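You operate a simulated robot arm through the tools that you are given. There is no shell and no other tool. Be economical: measure what you need, move in short steps, check, and stop when the job is done.

Carry out the task below with a simulated robot arm. There is one attempt and no reset: what you move stays moved.

Task
Blow the pocket clean, then load and lock in the brown short profile.
Fine: hold the air button till the pocket's chips are gone; stand the upright profile from the bench in the pocket, push the sliding tray in and turn the lock knob.

The check looks at the end state, three seconds after you hand in, the way a careful person would. Anything else that was tipped, shoved, dropped, spilled or broken makes it a failure.

Robot
A 6-joint arm with a two-finger parallel gripper, fixed in place. Base frame: the origin is at the foot of the arm, x ahead of it, y to its left, z up; the work surface is at about z = 84. Units: cm, degrees, N and s.
With the tool pointing down near the work surface it reaches from about 26 to 68 cm from the base axis. Its first joint turns from -66.0 to 66.0 degrees. Payload 2.9 kg.
Tool frame: the origin (TCP) lies between the finger pads and is the grasp point; the fingertips stand 3 cm ahead of it; z points along the fingers, y is the line along which they close. Largest opening 11 cm; finger width 2, thickness 1; the body of the gripper, 4.8 by 11.2 cm, starts 5.5 cm behind the TCP.
Orientation is told as [roll, pitch, yaw] about the base's x, y, z axes, in that order, counted from this pose: with the fingers straight down and closing along the base's y, the tool's x points along the base's -x, its y along +y and its z along -z.

Tools
- The arm moves only by the tool play_rows. Its argument "plan" is a list of rows, each an object (a shift or turn left out is 0, a gripper value left out holds the last) with "rot": the turn, a rotation vector about the tool's x, y, z in degrees, a list of three; "linear": the shift along the tool's x, y, z in mm, a list of three; "hand": the finger opening in mm, from 0 to 110. In form: [{"rot": [wx, wy, wz], "linear": [tx, ty, tz], "hand": hand}, ...]. A call has 1 to 20 rows; each row shifts and turns the commanded pose from where the row before left it, along the tool's axes as they then stand. Each row takes 0.2 s and may step no farther than 5 cm and 8.6 degrees from the row before; otherwise, or with a gripper value out of range, the whole call is refused. Where a pose cannot be reached the arm comes as near as it can. A force on the tool above 50 N (or 10 N above the force at the start of the call, whichever is more), or a blocked arm, ends the call early, and 0.2 s more pass. The fingers move at their own pace (about 10.8 cm/s each) and stop on an object; they squeeze with about 42 N. The grip force told is the motor's: it shows also when the fingers shut on nothing. Time passes only in rows, and 0.2 s behind the last, so rows that do not move let the fingers close. It gives the time, the measured TCP pose, the force on the tool (base axes), the opening and the grip force at its end, in the units of the frame above (readings bear some noise).
- Cameras (640 x 400 px; columns grow to the right, rows downward): "scene" is fixed at [8.45, 43.23, 139.85]; the picture's right is [-0.73, -0.68, 0.00], its down [-0.30, 0.32, -0.90] and it looks along [0.61, -0.66, -0.44] (base axes); focal length 311 px, centre (320, 200). "wrist" rides on the gripper at [7.2, 1.7, -10.3] in the tool frame; the picture's right is [-0.23, 0.97, 0.00], its down [-0.76, -0.18, -0.62] and it looks along [-0.61, -0.14, 0.78] (tool axes); focal length 222 px, centre (320, 200). There is no depth. A picture from a camera that has moved, and an enlarged one, comes with that camera's place and axes in the base frame and with its lens.
- capture(camera): a new picture of that camera. No time passes.
- inspect(camera, box): a new picture of the part [left, top, right, bottom] of that camera's present view, enlarged. No time passes.
- job_done(): hands the job in; it is judged then, once.

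Work in short steps. Places have to be worked out from the pictures, the camera data and where the tool is seen: move nearer, look again, correct. Check each grasp and each placing, and mend what went wrong. You have 120 turns and 84 pictures in all, those below and enlarged ones among them. Open the gripper and draw the arm clear of the work before you hand the job in, unless the task says otherwise; then end with one line.

The tools are called after ">>>" as a command line: name --argument value ..., lists and objects as JSON in quotes. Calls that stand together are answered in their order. play_rows: Moves the arm, as the interface text tells. Its arguments: {"type":"object","properties":{"plan":{"type":"array","items":{"type":"object","properties":{"rot":{"type":"array","items":{"type":"number"}},"linear":{"type":"array","items":{"type":"number"}},"hand":{"type":"number"}}}}},"required":["plan"]} The other tools are called the same way: capture (camera) takes a picture; inspect (camera, box) takes an enlarged picture of a part of a camera's view; job_done () hands the job in.

At the start:

```text
time: 0.0
eef_pos: [38.21, -7.13, 117.21]
orientation: [0.0, 0.0, 0.0]
force: [-0.1, -0.3, 0.2]
gripper_width: 11.0
grasp_force: 0.0
```

scene: 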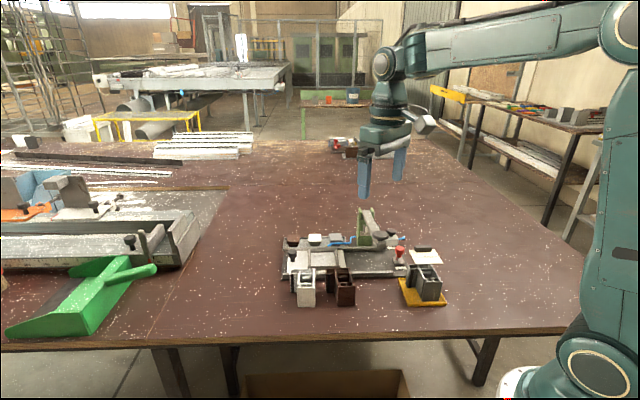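
wrist: 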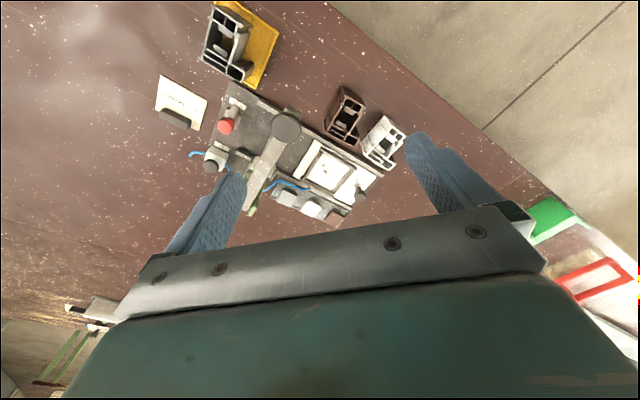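

I'll look closely at the fixture in both views.

>>> inspect --camera "scene" --box '[260, 195, 460, 320]'

>>> inspect --camera "wrist" --box '[140, 0, 460, 220]'

```text
3.20 times, centred on (360, 258) of scene
camera zoom: at [8.45, 43.23, 139.85], right [-0.73, -0.68, 0.0], down [-0.3, 0.32, -0.9], along [0.61, -0.66, -0.44], focal length 996 px, centre (192, 16)
```

zoom: 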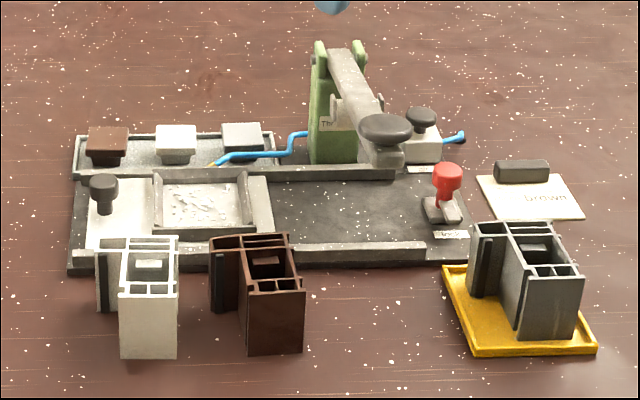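

```text
1.82 times, centred on (300, 110) of wrist
camera zoom: at [31.12, -5.25, 127.54], right [0.23, 0.97, 0.0], down [0.76, -0.18, 0.62], along [0.61, -0.14, -0.78], focal length 404 px, centre (356, 364)
```

zoom: 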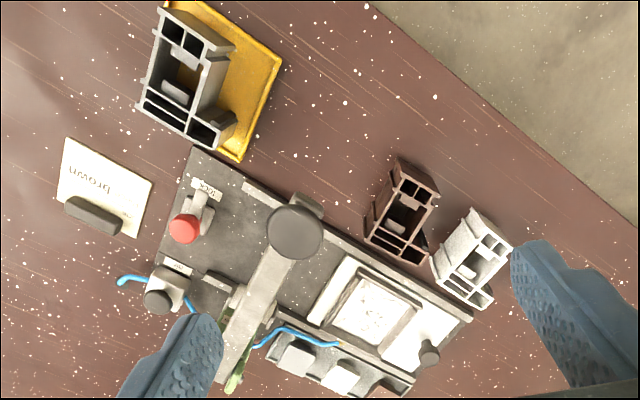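

Rough triangulation: brown profile ≈ (44,-4), top z≈90.5; pocket ≈ (56,-10); tray knob ≈ (62,-4); red lock ≈ (42,-26); air button ≈ (48.5,-32.5). The slide axis is about (-0.7,-0.7). I lower for a closer look.

>>> play_rows --plan '[{"linear": [0, 0, 43]}, {"linear": [0, 0, 43]}, {"linear": [0, 0, 43]}, {"linear": [0, 0, 30]}, {}]'

>>> capture --camera "wrist"

```text
time: 1.2
eef_pos: [38.06, -7.05, 101.44]
orientation: [0.0, 0.0, 0.0]
force: [-0.6, 0.2, 1.6]
gripper_width: 10.95
grasp_force: 0.0
```

```text
79 pictures are left
camera wrist: at [31.0, -5.25, 111.73], right [0.23, 0.97, 0.0], down [0.76, -0.18, 0.62], along [0.61, -0.14, -0.78], focal length 222 px, centre (320, 200)
```

wrist: 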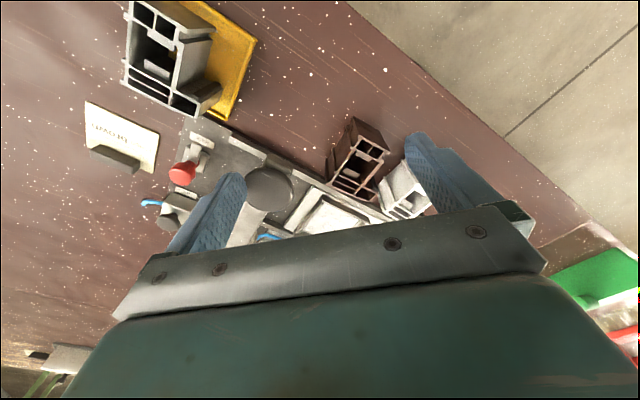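

Gripper hides the lower half; I turn the tool by -45° (closing axis along the slide axis) and hover above the pocket for a clear view.

>>> play_rows --plan '[{"linear": [0, 0, -40]}, {"linear": [-40, 0, 0]}, {"linear": [-40, 0, 0]}, {"linear": [-40, -10, 0]}, {"rot": [0, 0, 7.5]}, {"rot": [0, 0, 7.5]}, {"rot": [0, 0, 7.5]}, {"rot": [0, 0, 7.5]}, {"rot": [0, 0, 7.5]}, {"rot": [0, 0, 7.5]}, {}]'

>>> capture --camera "wrist"

```text
time: 3.6
eef_pos: [50.23, -8.16, 105.45]
orientation: [0.0, 0.0, -45.1]
force: [0.4, -0.2, -0.8]
gripper_width: 10.99
grasp_force: 0.0
```

```text
78 pictures are left
camera wrist: at [46.5, -1.67, 115.68], right [0.85, 0.53, 0.0], down [0.41, -0.67, 0.62], along [0.33, -0.53, -0.78], focal length 222 px, centre (320, 200)
```

wrist: 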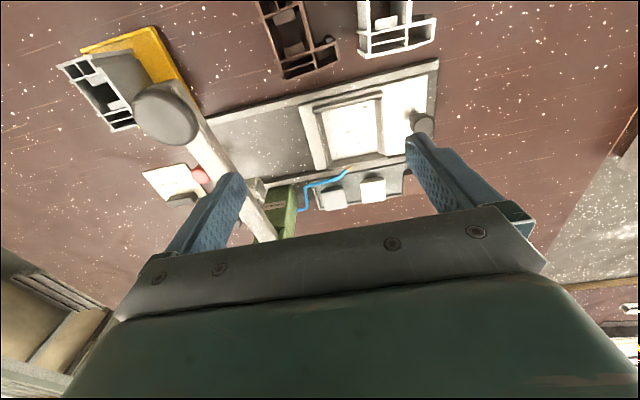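

>>> inspect --camera "wrist" --box '[230, 0, 450, 220]'

>>> inspect --camera "scene" --box '[320, 200, 420, 262]'

```text
1.82 times, centred on (340, 110) of wrist
camera zoom: at [46.5, -1.67, 115.68], right [0.85, 0.53, 0.0], down [0.41, -0.67, 0.62], along [0.33, -0.53, -0.78], focal length 404 px, centre (284, 364)
```

zoom: 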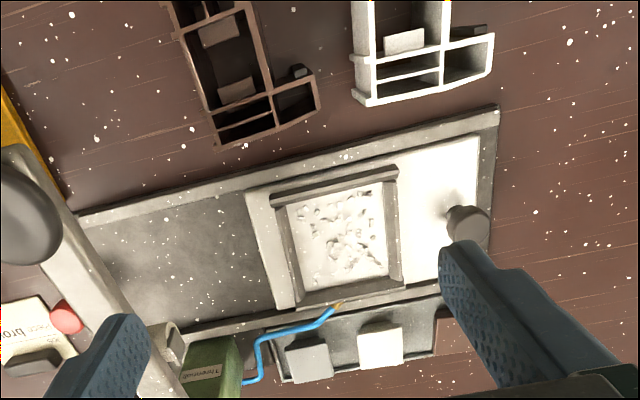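

```text
6.40 times, centred on (370, 231) of scene
camera zoom: at [8.45, 43.23, 139.85], right [-0.73, -0.68, 0.0], down [-0.3, 0.32, -0.9], along [0.61, -0.66, -0.44], focal length 1991 px, centre (0, 2)
```

zoom: 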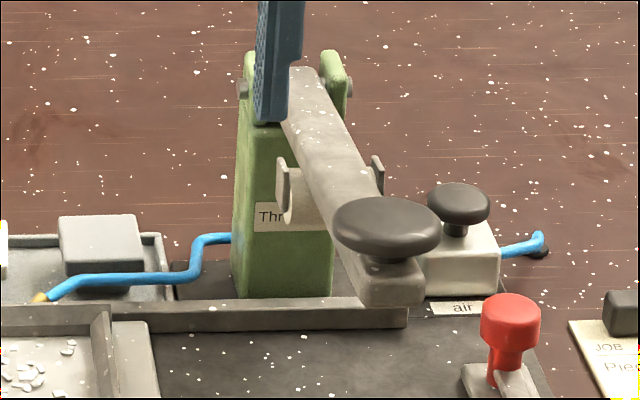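

>>> inspect --camera "scene" --box '[350, 228, 380, 246]'

>>> inspect --camera "scene" --box '[380, 240, 450, 284]'

>>> inspect --camera "scene" --box '[280, 225, 360, 310]'

```text
16.00 times, centred on (365, 237) of scene
camera zoom: at [8.45, 43.23, 139.85], right [-0.73, -0.68, 0.0], down [-0.3, 0.32, -0.9], along [0.61, -0.66, -0.44], focal length 4979 px, centre (-400, -392)
```

zoom: 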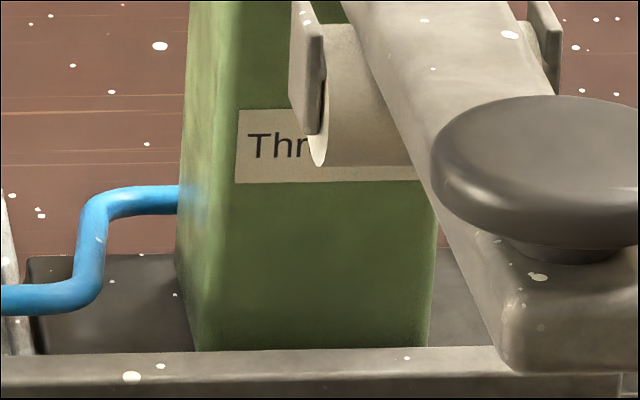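

```text
9.09 times, centred on (415, 262) of scene
camera zoom: at [8.45, 43.23, 139.85], right [-0.73, -0.68, 0.0], down [-0.3, 0.32, -0.9], along [0.61, -0.66, -0.44], focal length 2829 px, centre (-544, -364)
```

zoom: 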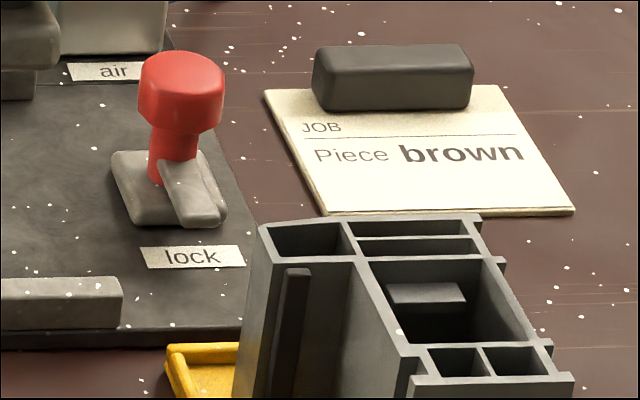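

```text
4.71 times, centred on (320, 268) of scene
camera zoom: at [8.45, 43.23, 139.85], right [-0.73, -0.68, 0.0], down [-0.3, 0.32, -0.9], along [0.61, -0.66, -0.44], focal length 1464 px, centre (320, -118)
```

zoom: 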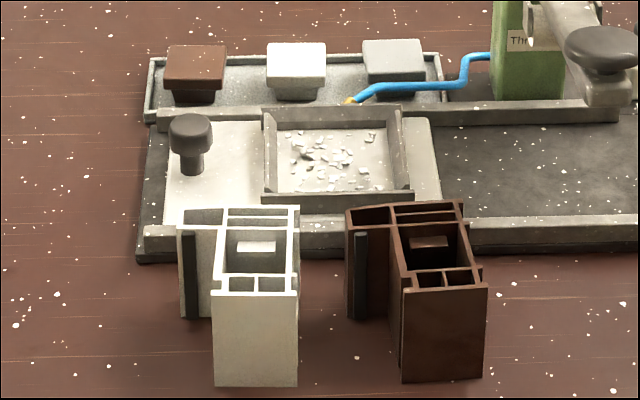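

Triangulating with both views: the raised lever knob is high (≈(40,-10.5,102)), air button ≈ (47.3,-30.6,89.8), red knob ≈ (40.8,-23.9,90). I rise, yaw to +45° so the body lies parallel to the lever, close the fingers and hover over the button.

>>> play_rows --plan '[{"linear": [0, 0, -40], "hand": 0}, {"linear": [0, 0, -40]}, {"rot": [0, 0, -7.5]}, {"rot": [0, 0, -7.5]}, {"rot": [0, 0, -7.5]}, {"rot": [0, 0, -7.5]}, {"rot": [0, 0, -7.5]}, {"rot": [0, 0, -7.5]}, {"rot": [0, 0, -7.5]}, {"rot": [0, 0, -7.5]}, {"rot": [0, 0, -7.5]}, {"rot": [0, 0, -7.5]}, {"rot": [0, 0, -7.5]}, {"rot": [0, 0, -7.5]}, {"linear": [36, -28, 0]}, {"linear": [36, -28, 0]}, {"linear": [36, -28, 0]}, {"linear": [36, -28, 0]}, {"linear": [35, -26, 0]}, {}]'

>>> capture --camera "wrist"

>>> capture --camera "scene"

```text
time: 7.8
eef_pos: [47.34, -30.33, 113.2]
orientation: [0.1, 0.0, 45.0]
force: [0.3, -0.3, -0.5]
gripper_width: 0.01
grasp_force: 37.9
```

```text
72 pictures are left
camera wrist: at [41.09, -34.29, 123.57], right [-0.53, 0.85, 0.0], down [0.66, 0.41, 0.62], along [0.53, 0.33, -0.78], focal length 222 px, centre (320, 200)
```

wrist: 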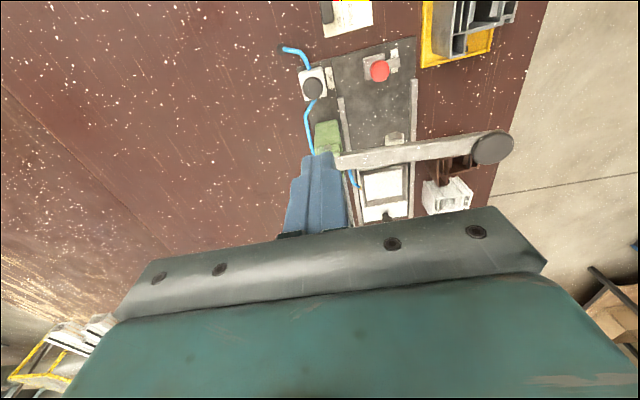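

```text
71 pictures are left
```

scene: 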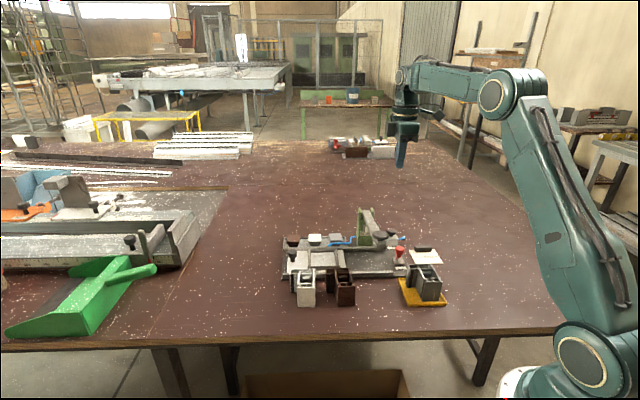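

>>> inspect --camera "wrist" --box '[270, 30, 430, 150]'

```text
3.33 times, centred on (350, 90) of wrist
camera zoom: at [41.09, -34.29, 123.57], right [-0.53, 0.85, 0.0], down [0.66, 0.41, 0.62], along [0.53, 0.33, -0.78], focal length 740 px, centre (220, 567)
```

zoom: 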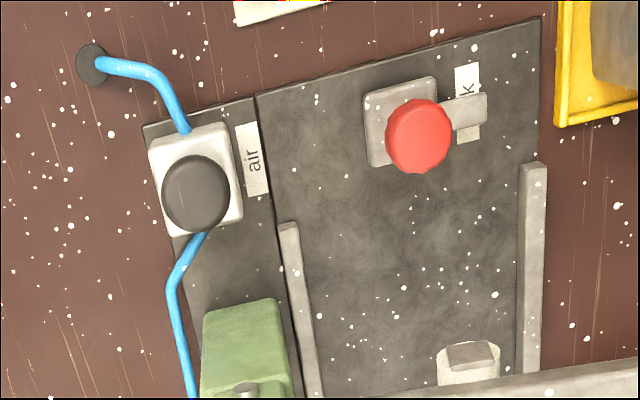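

Button refined to (47.7,-31.3), top ≈ 89.4. I descend to about 1.5 cm above it and check.

>>> play_rows --plan '[{"linear": [4.3, -9.4, 40]}, {"linear": [0, 0, 40]}, {"linear": [0, 0, 40]}, {"linear": [0, 0, 40]}, {"linear": [0, 0, 25]}, {}]'

>>> inspect --camera "scene" --box '[340, 190, 440, 270]'

>>> capture --camera "wrist"

```text
time: 9.2
eef_pos: [47.62, -31.31, 94.37]
orientation: [0.0, 0.0, 45.1]
force: [-0.4, -0.1, 0.7]
gripper_width: 0.0
grasp_force: 37.4
```

```text
5.00 times, centred on (390, 230) of scene
camera zoom: at [8.45, 43.23, 139.85], right [-0.73, -0.68, 0.0], down [-0.3, 0.32, -0.9], along [0.61, -0.66, -0.44], focal length 1556 px, centre (-30, 50)
```

zoom: 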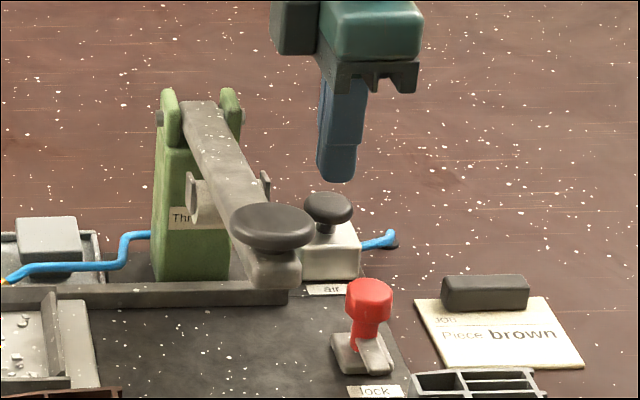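

```text
68 pictures are left
camera wrist: at [41.31, -35.14, 104.74], right [-0.53, 0.85, 0.0], down [0.66, 0.41, 0.62], along [0.53, 0.33, -0.78], focal length 222 px, centre (320, 200)
```

wrist: 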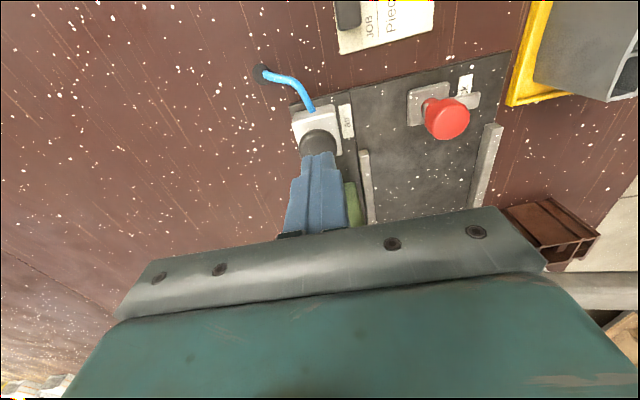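

Tips sit over the button. I press down gently in steps.

>>> play_rows --plan '[{"linear": [0, 0, 12]}, {"linear": [0, 0, 4]}, {"linear": [0, 0, 3]}, {}]'

>>> inspect --camera "scene" --box '[280, 190, 440, 290]'

```text
time: 10.2
eef_pos: [47.65, -31.36, 92.72]
orientation: [-0.1, 0.0, 45.0]
force: [-0.5, 0.1, -0.8]
gripper_width: 0.0
grasp_force: 37.8
```

```text
4.00 times, centred on (360, 240) of scene
camera zoom: at [8.45, 43.23, 139.85], right [-0.73, -0.68, 0.0], down [-0.3, 0.32, -0.9], along [0.61, -0.66, -0.44], focal length 1245 px, centre (160, 40)
```

zoom: 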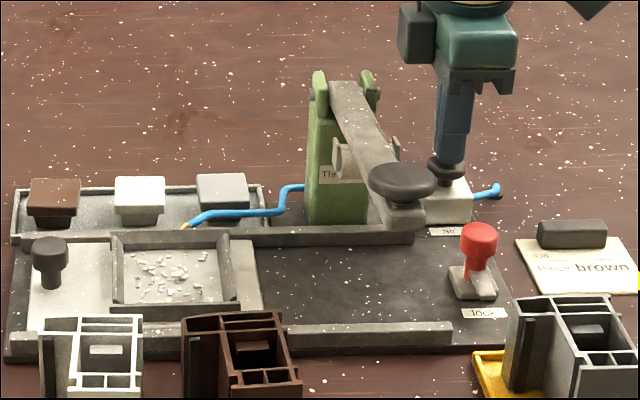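

Nearly touching. I keep pressing in 2 mm steps, then hold.

>>> play_rows --plan '[{"linear": [0, 0, 2]}, {"linear": [0, 0, 2]}, {"linear": [0, 0, 2]}, {"linear": [0, 0, 2]}, {}, {}]'

>>> inspect --camera "scene" --box '[280, 190, 440, 290]'

```text
time: 11.6
eef_pos: [47.57, -31.4, 92.19]
orientation: [0.0, 0.0, 45.0]
force: [0.1, -0.9, 2.9]
gripper_width: 0.0
grasp_force: 37.5
```

```text
4.00 times, centred on (360, 240) of scene
camera zoom: at [8.45, 43.23, 139.85], right [-0.73, -0.68, 0.0], down [-0.3, 0.32, -0.9], along [0.61, -0.66, -0.44], focal length 1245 px, centre (160, 40)
```

zoom: 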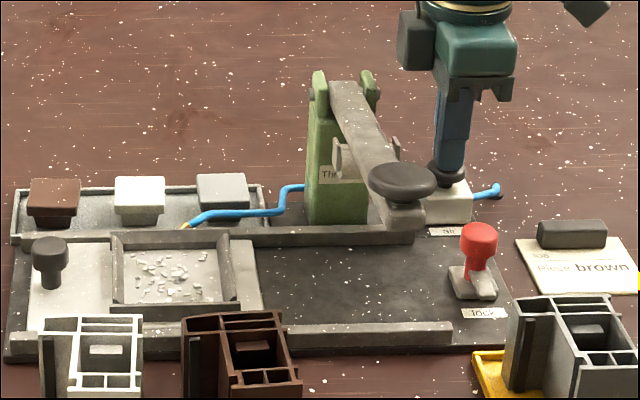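

>>> play_rows --plan '[{"linear": [0, 0, 2]}, {"linear": [0, 0, 2]}, {"linear": [0, 0, 2]}, {}, {}, {}, {}]'

>>> inspect --camera "scene" --box '[280, 190, 440, 290]'

```text
time: 13.2
eef_pos: [47.63, -31.48, 91.6]
orientation: [-0.1, 0.0, 44.9]
force: [-8.1, -3.2, 23.4]
gripper_width: 0.0
grasp_force: 37.5
```

```text
4.00 times, centred on (360, 240) of scene
camera zoom: at [8.4, 43.24, 139.84], right [-0.73, -0.68, 0.0], down [-0.3, 0.32, -0.9], along [0.61, -0.66, -0.44], focal length 1245 px, centre (160, 40)
```

zoom: 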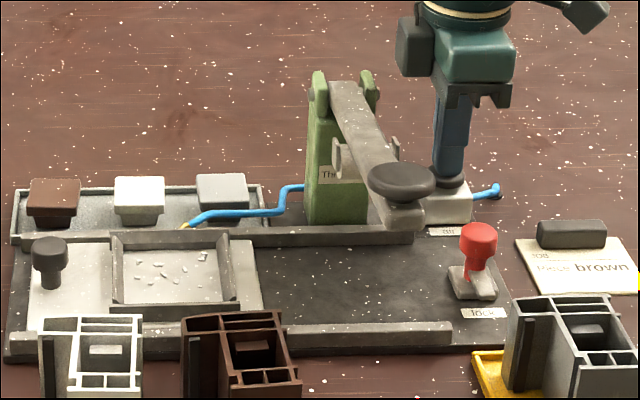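

Chips are thinning, so the air is on. I hold.

>>> play_rows --plan '[{}, {}, {}, {}, {}, {}, {}, {}, {}, {}]'

>>> inspect --camera "scene" --box '[280, 190, 440, 290]'

```text
time: 15.4
eef_pos: [47.69, -31.53, 91.6]
orientation: [0.0, 0.1, 45.0]
force: [-5.3, -6.6, 23.1]
gripper_width: 0.02
grasp_force: 38.0
```

```text
4.00 times, centred on (360, 240) of scene
camera zoom: at [8.41, 43.23, 139.85], right [-0.73, -0.68, 0.0], down [-0.3, 0.32, -0.9], along [0.61, -0.66, -0.44], focal length 1245 px, centre (160, 40)
```

zoom: 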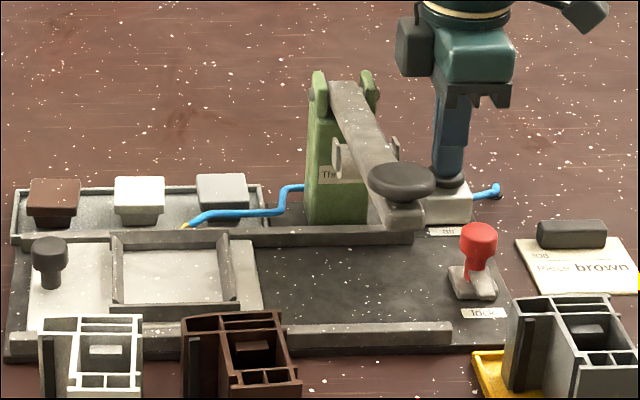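

The pocket is clean. I release the button, rise and go above the brown profile, keeping yaw +45° (body stays narrow towards the lever).

>>> play_rows --plan '[{"linear": [0, 0, -20]}, {"linear": [0, 0, -45]}, {"linear": [0, 0, -45]}, {"linear": [0, 0, -45]}, {"linear": [0, 0, -45]}, {"linear": [0, 0, -20], "hand": 110}, {"linear": [-32.8, 36.8, 0]}, {"linear": [-32.8, 36.8, 0]}, {"linear": [-32.8, 36.8, 0]}, {"linear": [-32.8, 36.8, 0]}, {"linear": [-32.8, 36.8, 0]}, {"linear": [-32.8, 36.8, 0]}, {}]'

>>> capture --camera "wrist"

>>> inspect --camera "scene" --box '[270, 200, 430, 310]'

```text
time: 18.2
eef_pos: [45.86, -1.85, 113.23]
orientation: [0.1, 0.1, 44.9]
force: [0.6, 0.0, -0.2]
gripper_width: 11.01
grasp_force: 0.0
```

```text
63 pictures are left
camera wrist: at [39.69, -5.6, 123.63], right [-0.53, 0.85, 0.0], down [0.66, 0.41, 0.62], along [0.53, 0.33, -0.78], focal length 222 px, centre (320, 200)
```

wrist: 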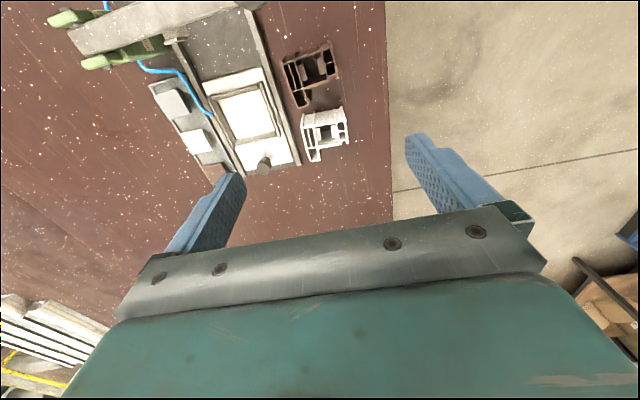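

```text
3.64 times, centred on (350, 255) of scene
camera zoom: at [8.45, 43.23, 139.85], right [-0.73, -0.68, 0.0], down [-0.3, 0.32, -0.9], along [0.61, -0.66, -0.44], focal length 1132 px, centre (211, 0)
```

zoom: 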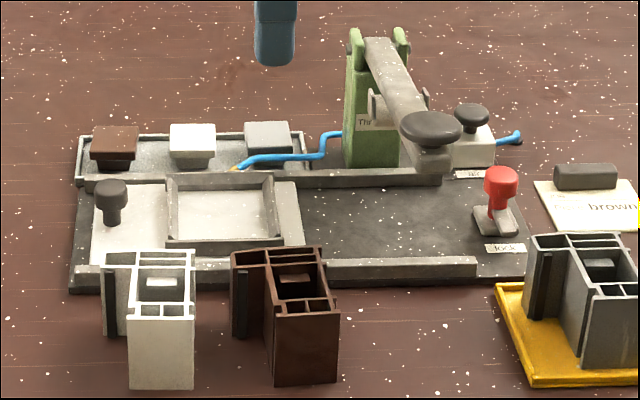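

>>> inspect --camera "wrist" --box '[260, 20, 388, 180]'

>>> inspect --camera "scene" --box '[280, 255, 370, 311]'

```text
2.50 times, centred on (324, 100) of wrist
camera zoom: at [39.69, -5.6, 123.63], right [-0.53, 0.85, 0.0], down [0.66, 0.41, 0.62], along [0.53, 0.33, -0.78], focal length 555 px, centre (310, 450)
```

zoom: 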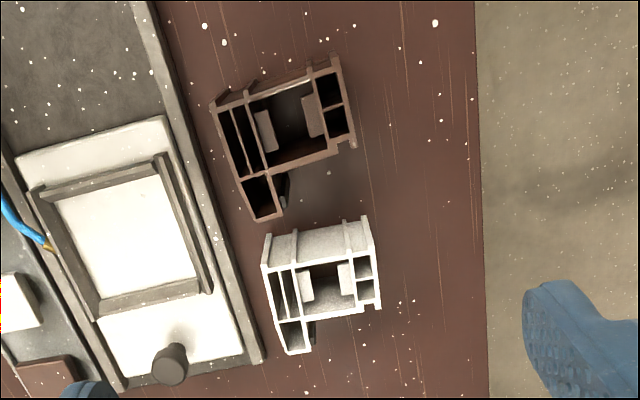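

```text
7.11 times, centred on (325, 283) of scene
camera zoom: at [8.45, 43.23, 139.85], right [-0.73, -0.68, 0.0], down [-0.3, 0.32, -0.9], along [0.61, -0.66, -0.44], focal length 2213 px, centre (284, -390)
```

zoom: 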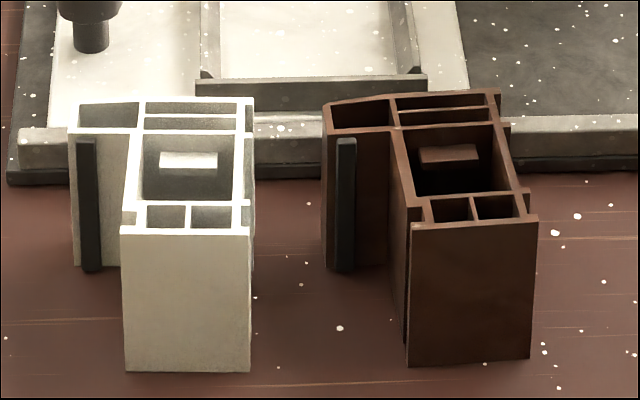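

The brown profile is at about 50° (fixture 45.5°), body centre ≈ (44.5,-4.05), 6.6 cm long across the jaws, top z≈90.5. I turn 4.6°, preset the opening to 85 mm and descend to just above it.

>>> play_rows --plan '[{"rot": [0, 0, -4.6], "hand": 85}, {"linear": [25.5, -3.9, 0]}, {"linear": [0, 0, 45]}, {"linear": [0, 0, 45]}, {"linear": [0, 0, 45]}, {"linear": [0, 0, 42]}, {}]'

>>> inspect --camera "scene" --box '[280, 200, 400, 310]'

>>> capture --camera "wrist"

```text
time: 19.8
eef_pos: [44.7, -3.9, 95.86]
orientation: [-0.1, -0.1, 49.6]
force: [0.4, -0.2, -0.3]
gripper_width: 8.54
grasp_force: 0.2
```

```text
3.64 times, centred on (340, 255) of scene
camera zoom: at [8.45, 43.23, 139.85], right [-0.73, -0.68, 0.0], down [-0.3, 0.32, -0.9], along [0.61, -0.66, -0.44], focal length 1132 px, centre (247, 0)
```

zoom: 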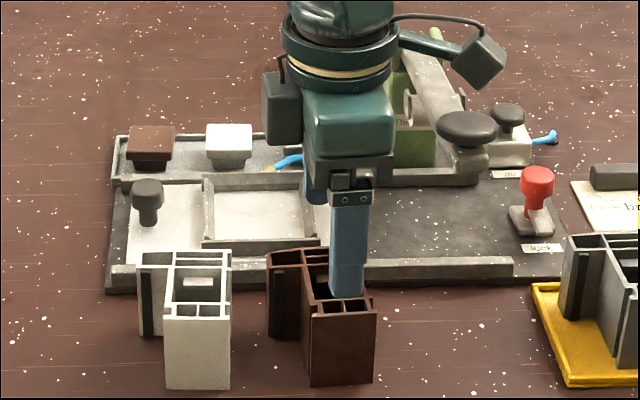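

```text
58 pictures are left
camera wrist: at [38.85, -8.29, 106.17], right [-0.59, 0.8, 0.0], down [0.63, 0.46, 0.62], along [0.5, 0.37, -0.78], focal length 222 px, centre (320, 200)
```

wrist: 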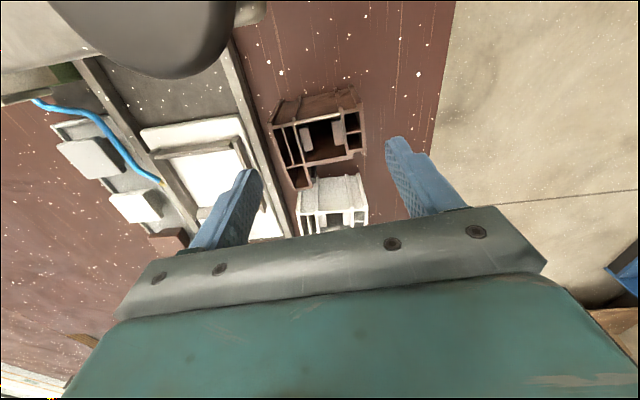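

The camera on the gripper sits right above the lever knob at this yaw and would hit it on descending. I back up and turn the tool 180° so the camera is on the other side.

>>> play_rows --plan '[{"linear": [0, 0, -45]}, {"linear": [0, 0, -45]}, {"linear": [0, 0, -45]}, {"linear": [0, 0, -40]}, {"rot": [0, 0, 8]}, {"rot": [0, 0, 8]}, {"rot": [0, 0, 8]}, {"rot": [0, 0, 8]}, {"rot": [0, 0, 8]}, {"rot": [0, 0, 8]}, {"rot": [0, 0, 8]}, {"rot": [0, 0, 8]}, {"rot": [0, 0, 8]}, {"rot": [0, 0, 8]}, {"rot": [0, 0, 8]}, {"rot": [0, 0, 8]}]'

>>> play_rows --plan '[{"rot": [0, 0, 8]}, {"rot": [0, 0, 8]}, {"rot": [0, 0, 8]}, {"rot": [0, 0, 8]}, {"rot": [0, 0, 8]}, {"rot": [0, 0, 8]}, {"rot": [0, 0, 8]}, {"rot": [0, 0, 8]}, {"rot": [0, 0, 8]}, {"rot": [0, 0, 8]}, {"rot": [0, 0, 4]}, {}]'

>>> capture --camera "wrist"

```text
time: 23.2
eef_pos: [44.68, -3.97, 113.2]
orientation: [0.0, 0.0, -46.6]
force: [-0.3, 0.0, 0.6]
gripper_width: 8.49
grasp_force: 0.1
```

```text
time: 25.8
eef_pos: [44.75, -4.04, 113.4]
orientation: [0.0, -0.1, -130.5]
force: [-0.6, 0.1, -0.6]
gripper_width: 8.52
grasp_force: 0.0
```

```text
57 pictures are left
camera wrist: at [50.8, 0.45, 123.69], right [0.59, -0.81, 0.0], down [-0.63, -0.46, 0.62], along [-0.5, -0.37, -0.78], focal length 222 px, centre (320, 200)
```

wrist: 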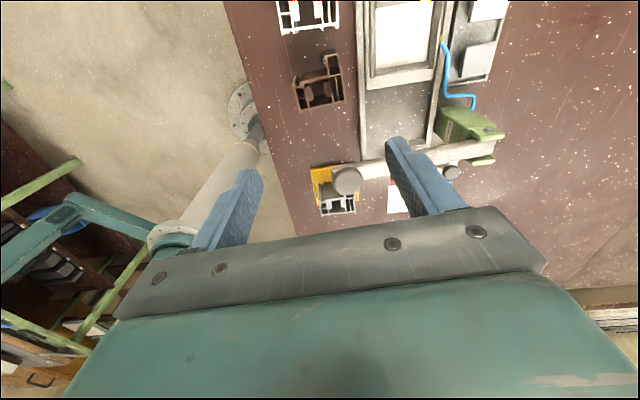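

>>> inspect --camera "wrist" --box '[270, 0, 430, 120]'

```text
3.33 times, centred on (350, 60) of wrist
camera zoom: at [50.8, 0.45, 123.69], right [0.59, -0.81, 0.0], down [-0.63, -0.46, 0.62], along [-0.5, -0.37, -0.78], focal length 740 px, centre (220, 667)
```

zoom: 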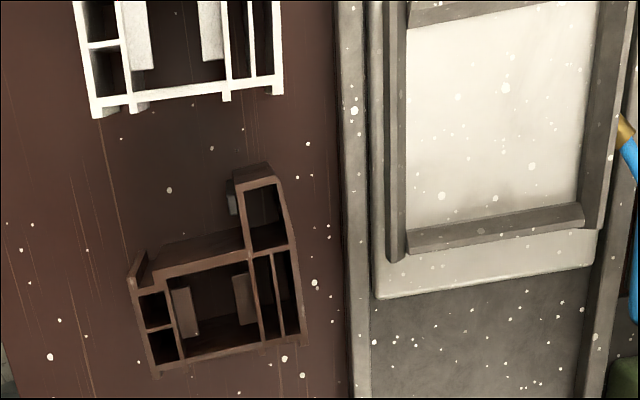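

Flipped view confirms the profile centre ≈ (44.6,-4.15), jaws aligned. I descend to TCP z≈95 then check.

>>> play_rows --plan '[{"linear": [0, 0, 45]}, {"linear": [0, 0, 45]}, {"linear": [0, 0, 45]}, {"linear": [0, 0, 45]}, {}]'

>>> capture --camera "wrist"

>>> inspect --camera "scene" --box '[280, 200, 400, 310]'

```text
time: 27.0
eef_pos: [44.77, -3.74, 95.5]
orientation: [0.0, 0.1, -130.4]
force: [0.1, 0.5, -0.1]
gripper_width: 8.48
grasp_force: 0.1
```

```text
55 pictures are left
camera wrist: at [50.84, 0.76, 105.87], right [0.59, -0.8, 0.0], down [-0.63, -0.46, 0.62], along [-0.5, -0.37, -0.78], focal length 222 px, centre (320, 200)
```

wrist: 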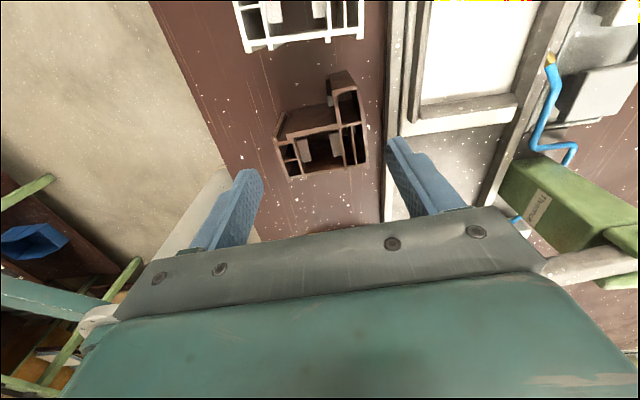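

```text
3.64 times, centred on (340, 255) of scene
camera zoom: at [8.45, 43.23, 139.85], right [-0.73, -0.68, 0.0], down [-0.3, 0.32, -0.9], along [0.61, -0.66, -0.44], focal length 1132 px, centre (247, 0)
```

zoom: 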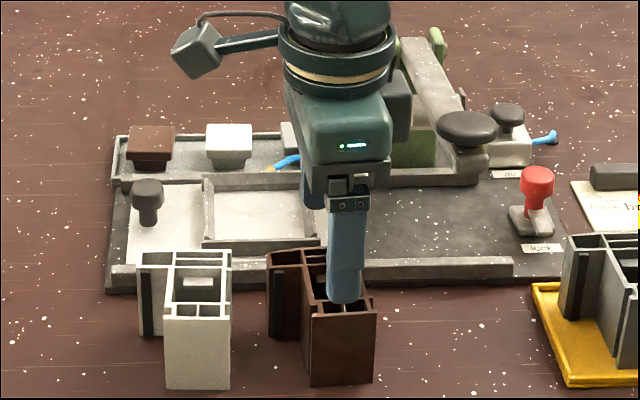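

Aligned with ~9 mm clearance either side and the body is clear of the lever. I descend 6 cm and close.

>>> play_rows --plan '[{"linear": [0, 0.7, 20]}, {"linear": [0, 0, 20]}, {"linear": [0, 0, 20]}, {}, {"hand": 40}, {}, {}, {}]'

>>> inspect --camera "scene" --box '[280, 200, 400, 310]'

```text
time: 28.8
eef_pos: [44.69, -4.18, 89.29]
orientation: [0.0, 0.0, -130.4]
force: [-0.1, -0.3, 0.9]
gripper_width: 6.95
grasp_force: 42.3
```

```text
3.64 times, centred on (340, 255) of scene
camera zoom: at [8.45, 43.23, 139.85], right [-0.73, -0.68, 0.0], down [-0.3, 0.32, -0.9], along [0.61, -0.66, -0.44], focal length 1132 px, centre (247, 0)
```

zoom: 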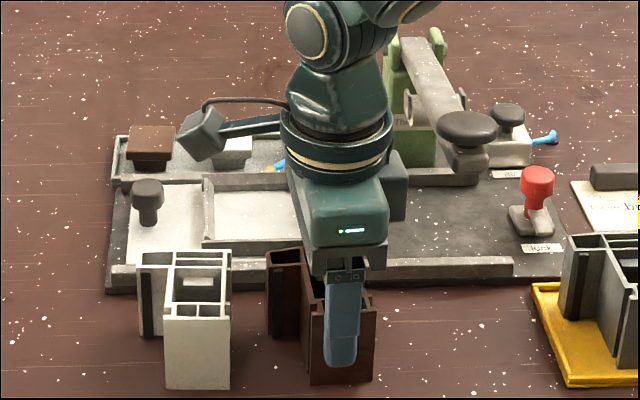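

Firm grip at 6.95 cm. I lift straight up and shift so the pocket is in the wrist view.

>>> play_rows --plan '[{"linear": [0, 0, -20]}, {"linear": [0, 0, -45]}, {"linear": [0, 0, -45]}, {"linear": [0, 0, -45]}, {"linear": [0, 0, -45]}, {"linear": [0, 0, -40]}, {"linear": [0, 40, 0]}, {"linear": [0, 40, 0]}, {"rot": [0, 0, 4.1], "linear": [-10, 44, 0]}, {"linear": [-10, 0, 0]}, {}, {}]'

>>> capture --camera "wrist"

>>> capture --camera "scene"

```text
time: 31.4
eef_pos: [52.99, -13.76, 113.45]
orientation: [0.0, 0.0, -134.5]
force: [0.1, 0.6, -1.5]
gripper_width: 6.95
grasp_force: 42.1
```

```text
52 pictures are left
camera wrist: at [59.35, -9.7, 123.82], right [0.54, -0.84, 0.0], down [-0.66, -0.42, 0.62], along [-0.53, -0.33, -0.78], focal length 222 px, centre (320, 200)
```

wrist: 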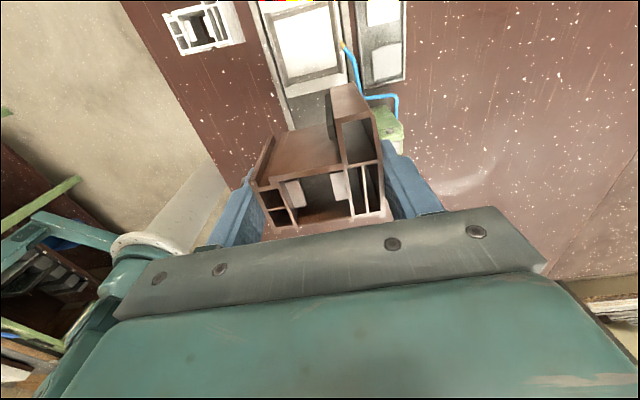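

```text
51 pictures are left
```

scene: 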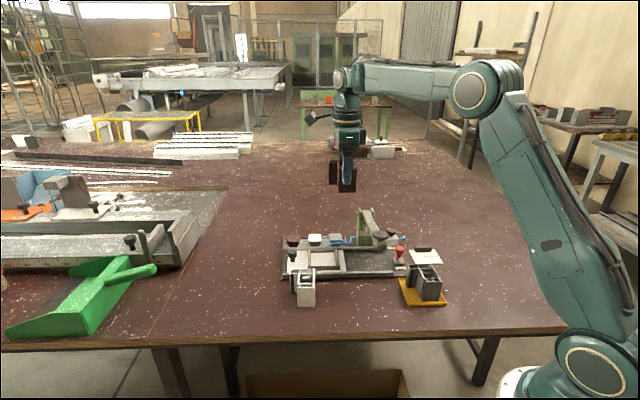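

>>> inspect --camera "wrist" --box '[240, 0, 400, 120]'

>>> inspect --camera "scene" --box '[280, 225, 360, 285]'

```text
3.33 times, centred on (320, 60) of wrist
camera zoom: at [59.35, -9.7, 123.82], right [0.54, -0.84, 0.0], down [-0.66, -0.42, 0.62], along [-0.53, -0.33, -0.78], focal length 740 px, centre (320, 667)
```

zoom: 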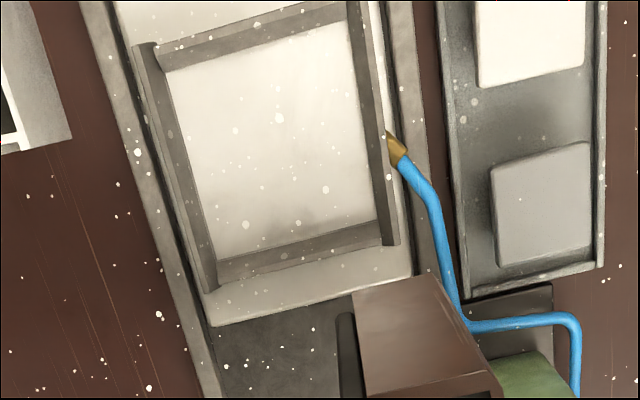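

```text
6.67 times, centred on (320, 255) of scene
camera zoom: at [8.46, 43.23, 139.85], right [-0.73, -0.68, 0.0], down [-0.3, 0.32, -0.9], along [0.61, -0.66, -0.44], focal length 2074 px, centre (320, -167)
```

zoom: 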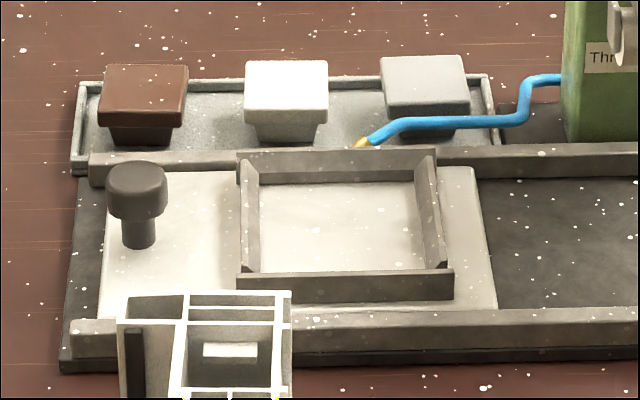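

Pocket measured: ~7.4 × 6.8 cm, same aspect as the profile (6.95 × ~6.1), centre ≈ (56.4,-9.6), floor z≈86.4. I move so the profile's bounding centre is over it and lower to just above the frame.

>>> play_rows --plan '[{"linear": [42.4, -5.4, 0]}, {"linear": [0, 0, 45]}, {"linear": [0, 0, 45]}, {"linear": [0, 0, 45]}, {"linear": [0, 0, 45]}, {"linear": [0, 0, 8]}, {}, {}]'

>>> inspect --camera "scene" --box '[270, 200, 390, 290]'

>>> capture --camera "wrist"

```text
time: 33.2
eef_pos: [55.34, -10.41, 94.38]
orientation: [-0.1, 0.0, -134.5]
force: [-0.3, 0.3, -0.6]
gripper_width: 6.93
grasp_force: 42.6
```

```text
4.44 times, centred on (330, 245) of scene
camera zoom: at [8.45, 43.23, 139.85], right [-0.73, -0.68, 0.0], down [-0.3, 0.32, -0.9], along [0.61, -0.66, -0.44], focal length 1383 px, centre (276, 0)
```

zoom: 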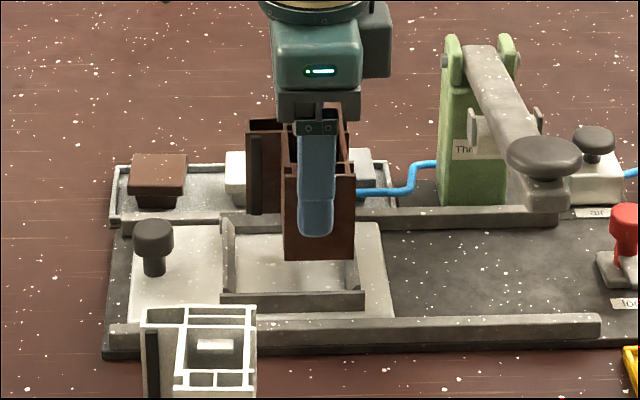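

```text
47 pictures are left
camera wrist: at [61.65, -6.33, 104.82], right [0.54, -0.84, 0.0], down [-0.66, -0.42, 0.62], along [-0.53, -0.33, -0.78], focal length 222 px, centre (320, 200)
```

wrist: 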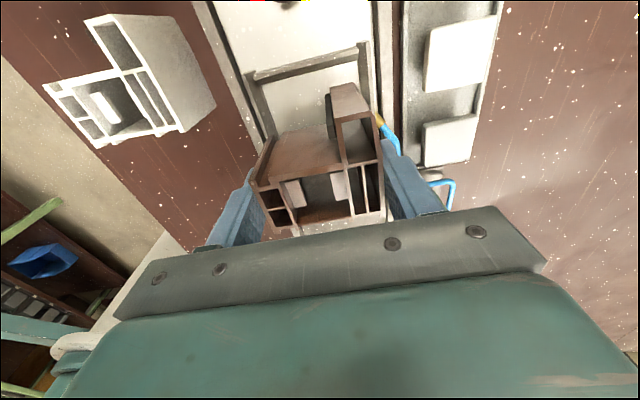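

>>> inspect --camera "wrist" --box '[220, 20, 420, 220]'

>>> inspect --camera "scene" --box '[310, 220, 370, 280]'

```text
2.00 times, centred on (320, 120) of wrist
camera zoom: at [61.65, -6.33, 104.82], right [0.54, -0.84, 0.0], down [-0.66, -0.42, 0.62], along [-0.53, -0.33, -0.78], focal length 444 px, centre (320, 360)
```

zoom: 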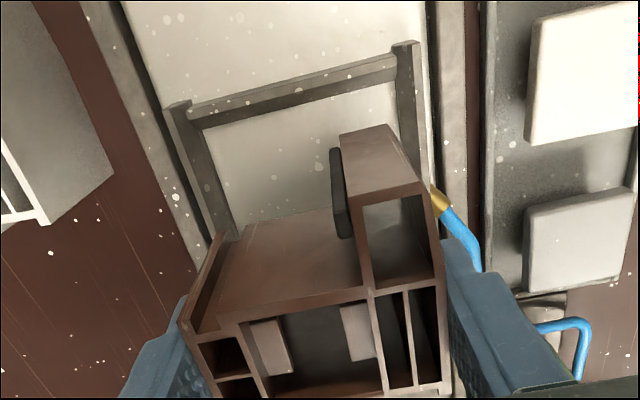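

```text
6.67 times, centred on (340, 250) of scene
camera zoom: at [8.45, 43.23, 139.85], right [-0.73, -0.68, 0.0], down [-0.3, 0.32, -0.9], along [0.61, -0.66, -0.44], focal length 2074 px, centre (187, -133)
```

zoom: 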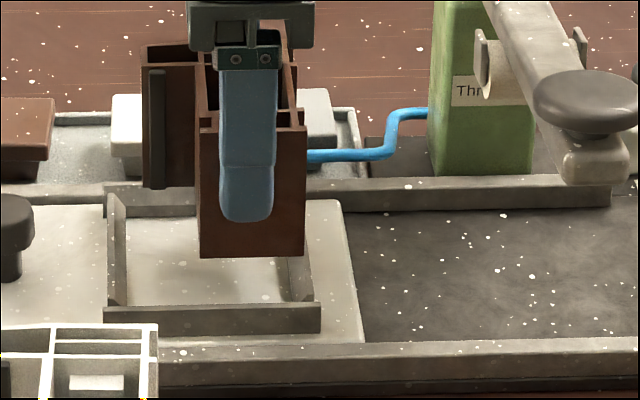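

Small correction: +2 mm along s and +2 mm across, then lower in small steps watching the force.

>>> play_rows --plan '[{"linear": [2, 2, 0]}, {"linear": [0, 0, 8]}, {"linear": [0, 0, 4]}, {}, {}]'

>>> inspect --camera "scene" --box '[310, 220, 370, 280]'

>>> inspect --camera "wrist" --box '[220, 20, 420, 220]'

```text
time: 34.4
eef_pos: [55.74, -10.42, 93.22]
orientation: [0.0, 0.1, -134.5]
force: [0.3, -0.5, -1.3]
gripper_width: 6.92
grasp_force: 42.6
```

```text
6.67 times, centred on (340, 250) of scene
camera zoom: at [8.45, 43.23, 139.85], right [-0.73, -0.68, 0.0], down [-0.3, 0.32, -0.9], along [0.61, -0.66, -0.44], focal length 2074 px, centre (187, -133)
```

zoom: 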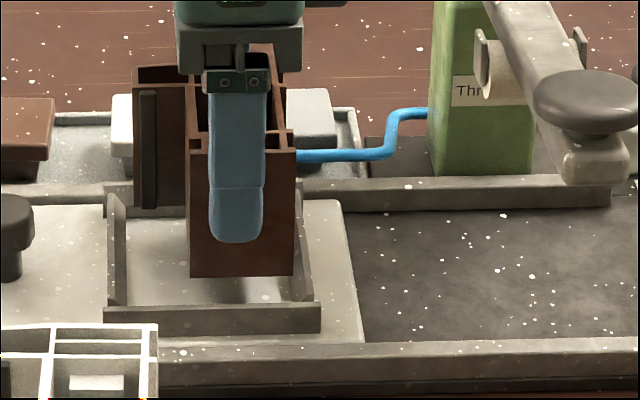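

```text
2.00 times, centred on (320, 120) of wrist
camera zoom: at [62.14, -6.26, 103.63], right [0.54, -0.84, 0.0], down [-0.66, -0.42, 0.62], along [-0.53, -0.33, -0.78], focal length 444 px, centre (320, 360)
```

zoom: 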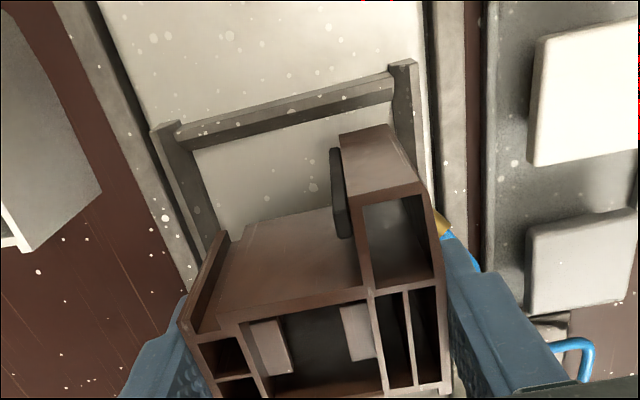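

Centred between the walls. Continue down in 3 mm steps.

>>> play_rows --plan '[{"linear": [0, 0, 3]}, {"linear": [0, 0, 3]}, {"linear": [0, 0, 3]}, {"linear": [0, 0, 2]}, {"linear": [0, 0, 2]}, {}]'

>>> inspect --camera "scene" --box '[310, 220, 370, 280]'

>>> inspect --camera "wrist" --box '[220, 20, 420, 220]'

```text
time: 35.8
eef_pos: [55.68, -10.15, 91.91]
orientation: [0.1, 0.0, -134.5]
force: [-0.3, 0.1, -1.3]
gripper_width: 6.97
grasp_force: 42.3
```

```text
6.67 times, centred on (340, 250) of scene
camera zoom: at [8.45, 43.23, 139.85], right [-0.73, -0.68, 0.0], down [-0.3, 0.32, -0.9], along [0.61, -0.66, -0.44], focal length 2074 px, centre (187, -133)
```

zoom: 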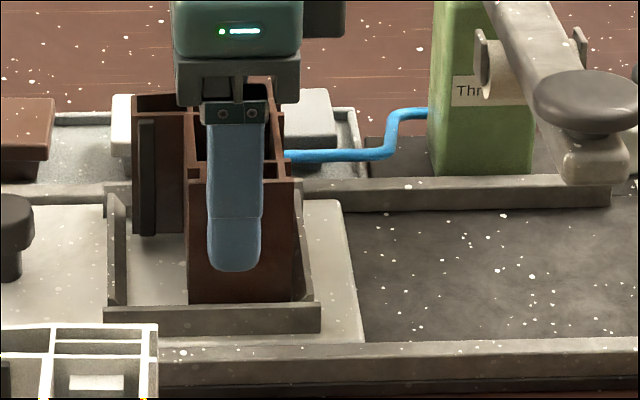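

```text
2.00 times, centred on (320, 120) of wrist
camera zoom: at [62.1, -6.13, 102.31], right [0.54, -0.84, 0.0], down [-0.66, -0.42, 0.62], along [-0.53, -0.33, -0.78], focal length 444 px, centre (320, 360)
```

zoom: 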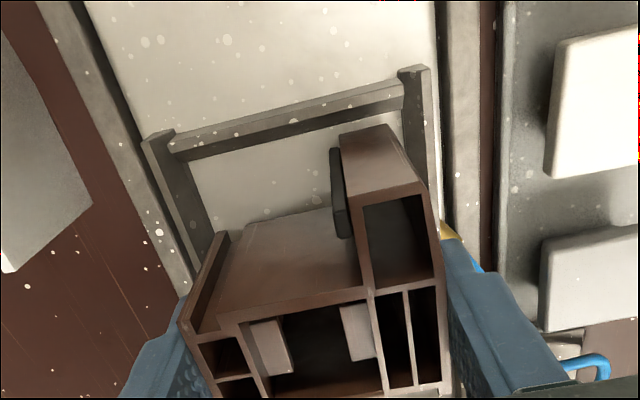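

>>> play_rows --plan '[{"linear": [0, 1, 2]}, {"linear": [0, 0, 2]}, {"linear": [0, 0, 2]}, {"linear": [0, 0, 2]}, {"linear": [0, 0, 2]}, {}]'

>>> inspect --camera "scene" --box '[310, 220, 370, 280]'

```text
time: 37.2
eef_pos: [55.61, -10.3, 91.1]
orientation: [0.1, 0.1, -134.5]
force: [-10.2, 1.6, 30.6]
gripper_width: 6.95
grasp_force: 41.5
```

```text
6.67 times, centred on (340, 250) of scene
camera zoom: at [8.37, 43.24, 139.85], right [-0.73, -0.68, 0.0], down [-0.3, 0.32, -0.9], along [0.61, -0.66, -0.44], focal length 2074 px, centre (187, -133)
```

zoom: 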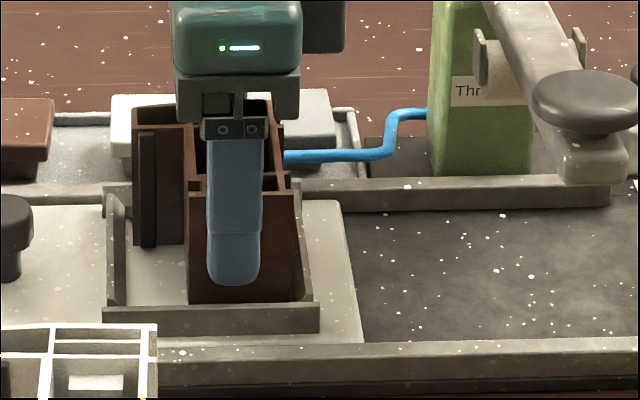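

Contact at floor height (bottom ≈85.8), with its lower edge behind the frame wall: it is in the pocket. I ease off the pressure and open slightly.

>>> play_rows --plan '[{"linear": [0, 0, -2]}, {"hand": 84}, {}, {}]'

>>> inspect --camera "scene" --box '[310, 220, 370, 280]'

>>> inspect --camera "wrist" --box '[220, 20, 420, 220]'

```text
time: 38.2
eef_pos: [55.62, -10.31, 91.15]
orientation: [-0.1, 0.1, -134.6]
force: [-0.2, 0.8, -0.6]
gripper_width: 8.4
grasp_force: 0.0
```

```text
6.67 times, centred on (340, 250) of scene
camera zoom: at [8.45, 43.23, 139.85], right [-0.73, -0.68, 0.0], down [-0.3, 0.32, -0.9], along [0.61, -0.66, -0.44], focal length 2074 px, centre (187, -133)
```

zoom: 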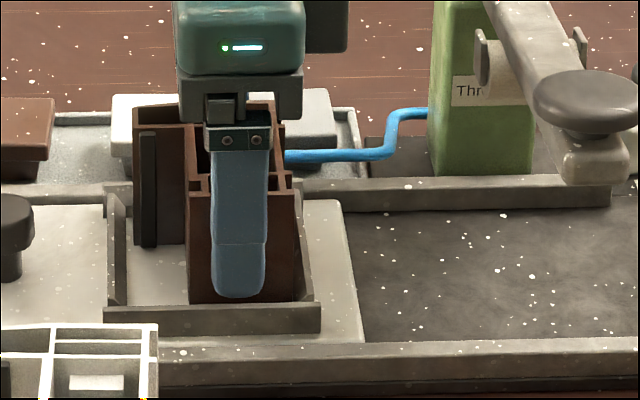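

```text
2.00 times, centred on (320, 120) of wrist
camera zoom: at [62.08, -6.29, 101.53], right [0.54, -0.84, 0.0], down [-0.66, -0.42, 0.62], along [-0.53, -0.33, -0.78], focal length 444 px, centre (320, 360)
```

zoom: 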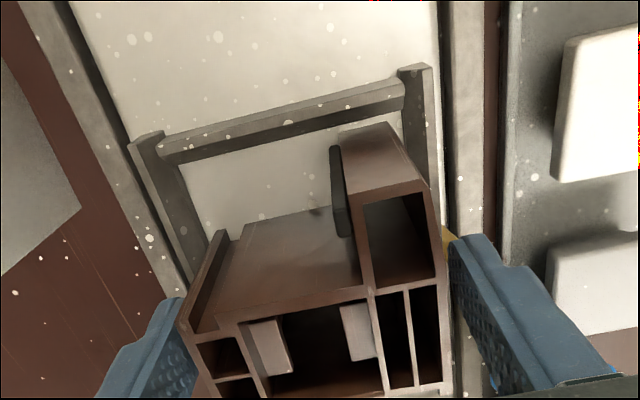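

Brown profile stands in the pocket. I lift clear, move +s above the tray knob and close the fingers.

>>> play_rows --plan '[{"linear": [0, 0, -30]}, {"linear": [0, 0, -40]}, {"linear": [0, 0, -40]}, {"linear": [30, 0, -20]}, {"linear": [30, 0, 0], "hand": 0}, {}, {}]'

>>> capture --camera "wrist"

>>> inspect --camera "scene" --box '[270, 210, 410, 300]'

```text
time: 39.8
eef_pos: [59.72, -6.11, 104.04]
orientation: [0.0, 0.0, -134.5]
force: [0.1, -0.1, -0.1]
gripper_width: 0.0
grasp_force: 37.8
```

```text
37 pictures are left
camera wrist: at [66.07, -2.01, 114.49], right [0.54, -0.84, 0.0], down [-0.66, -0.42, 0.62], along [-0.53, -0.33, -0.78], focal length 222 px, centre (320, 200)
```

wrist: 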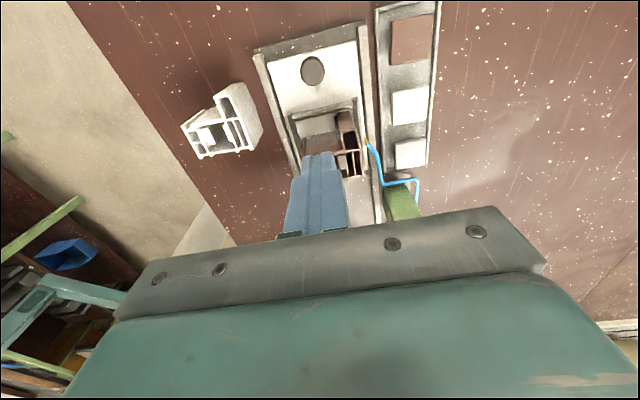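

```text
4.44 times, centred on (340, 255) of scene
camera zoom: at [8.45, 43.23, 139.85], right [-0.73, -0.68, 0.0], down [-0.3, 0.32, -0.9], along [0.61, -0.66, -0.44], focal length 1383 px, centre (231, -44)
```

zoom: 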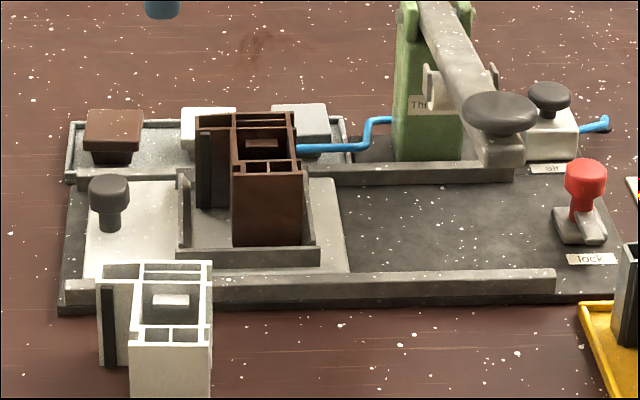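

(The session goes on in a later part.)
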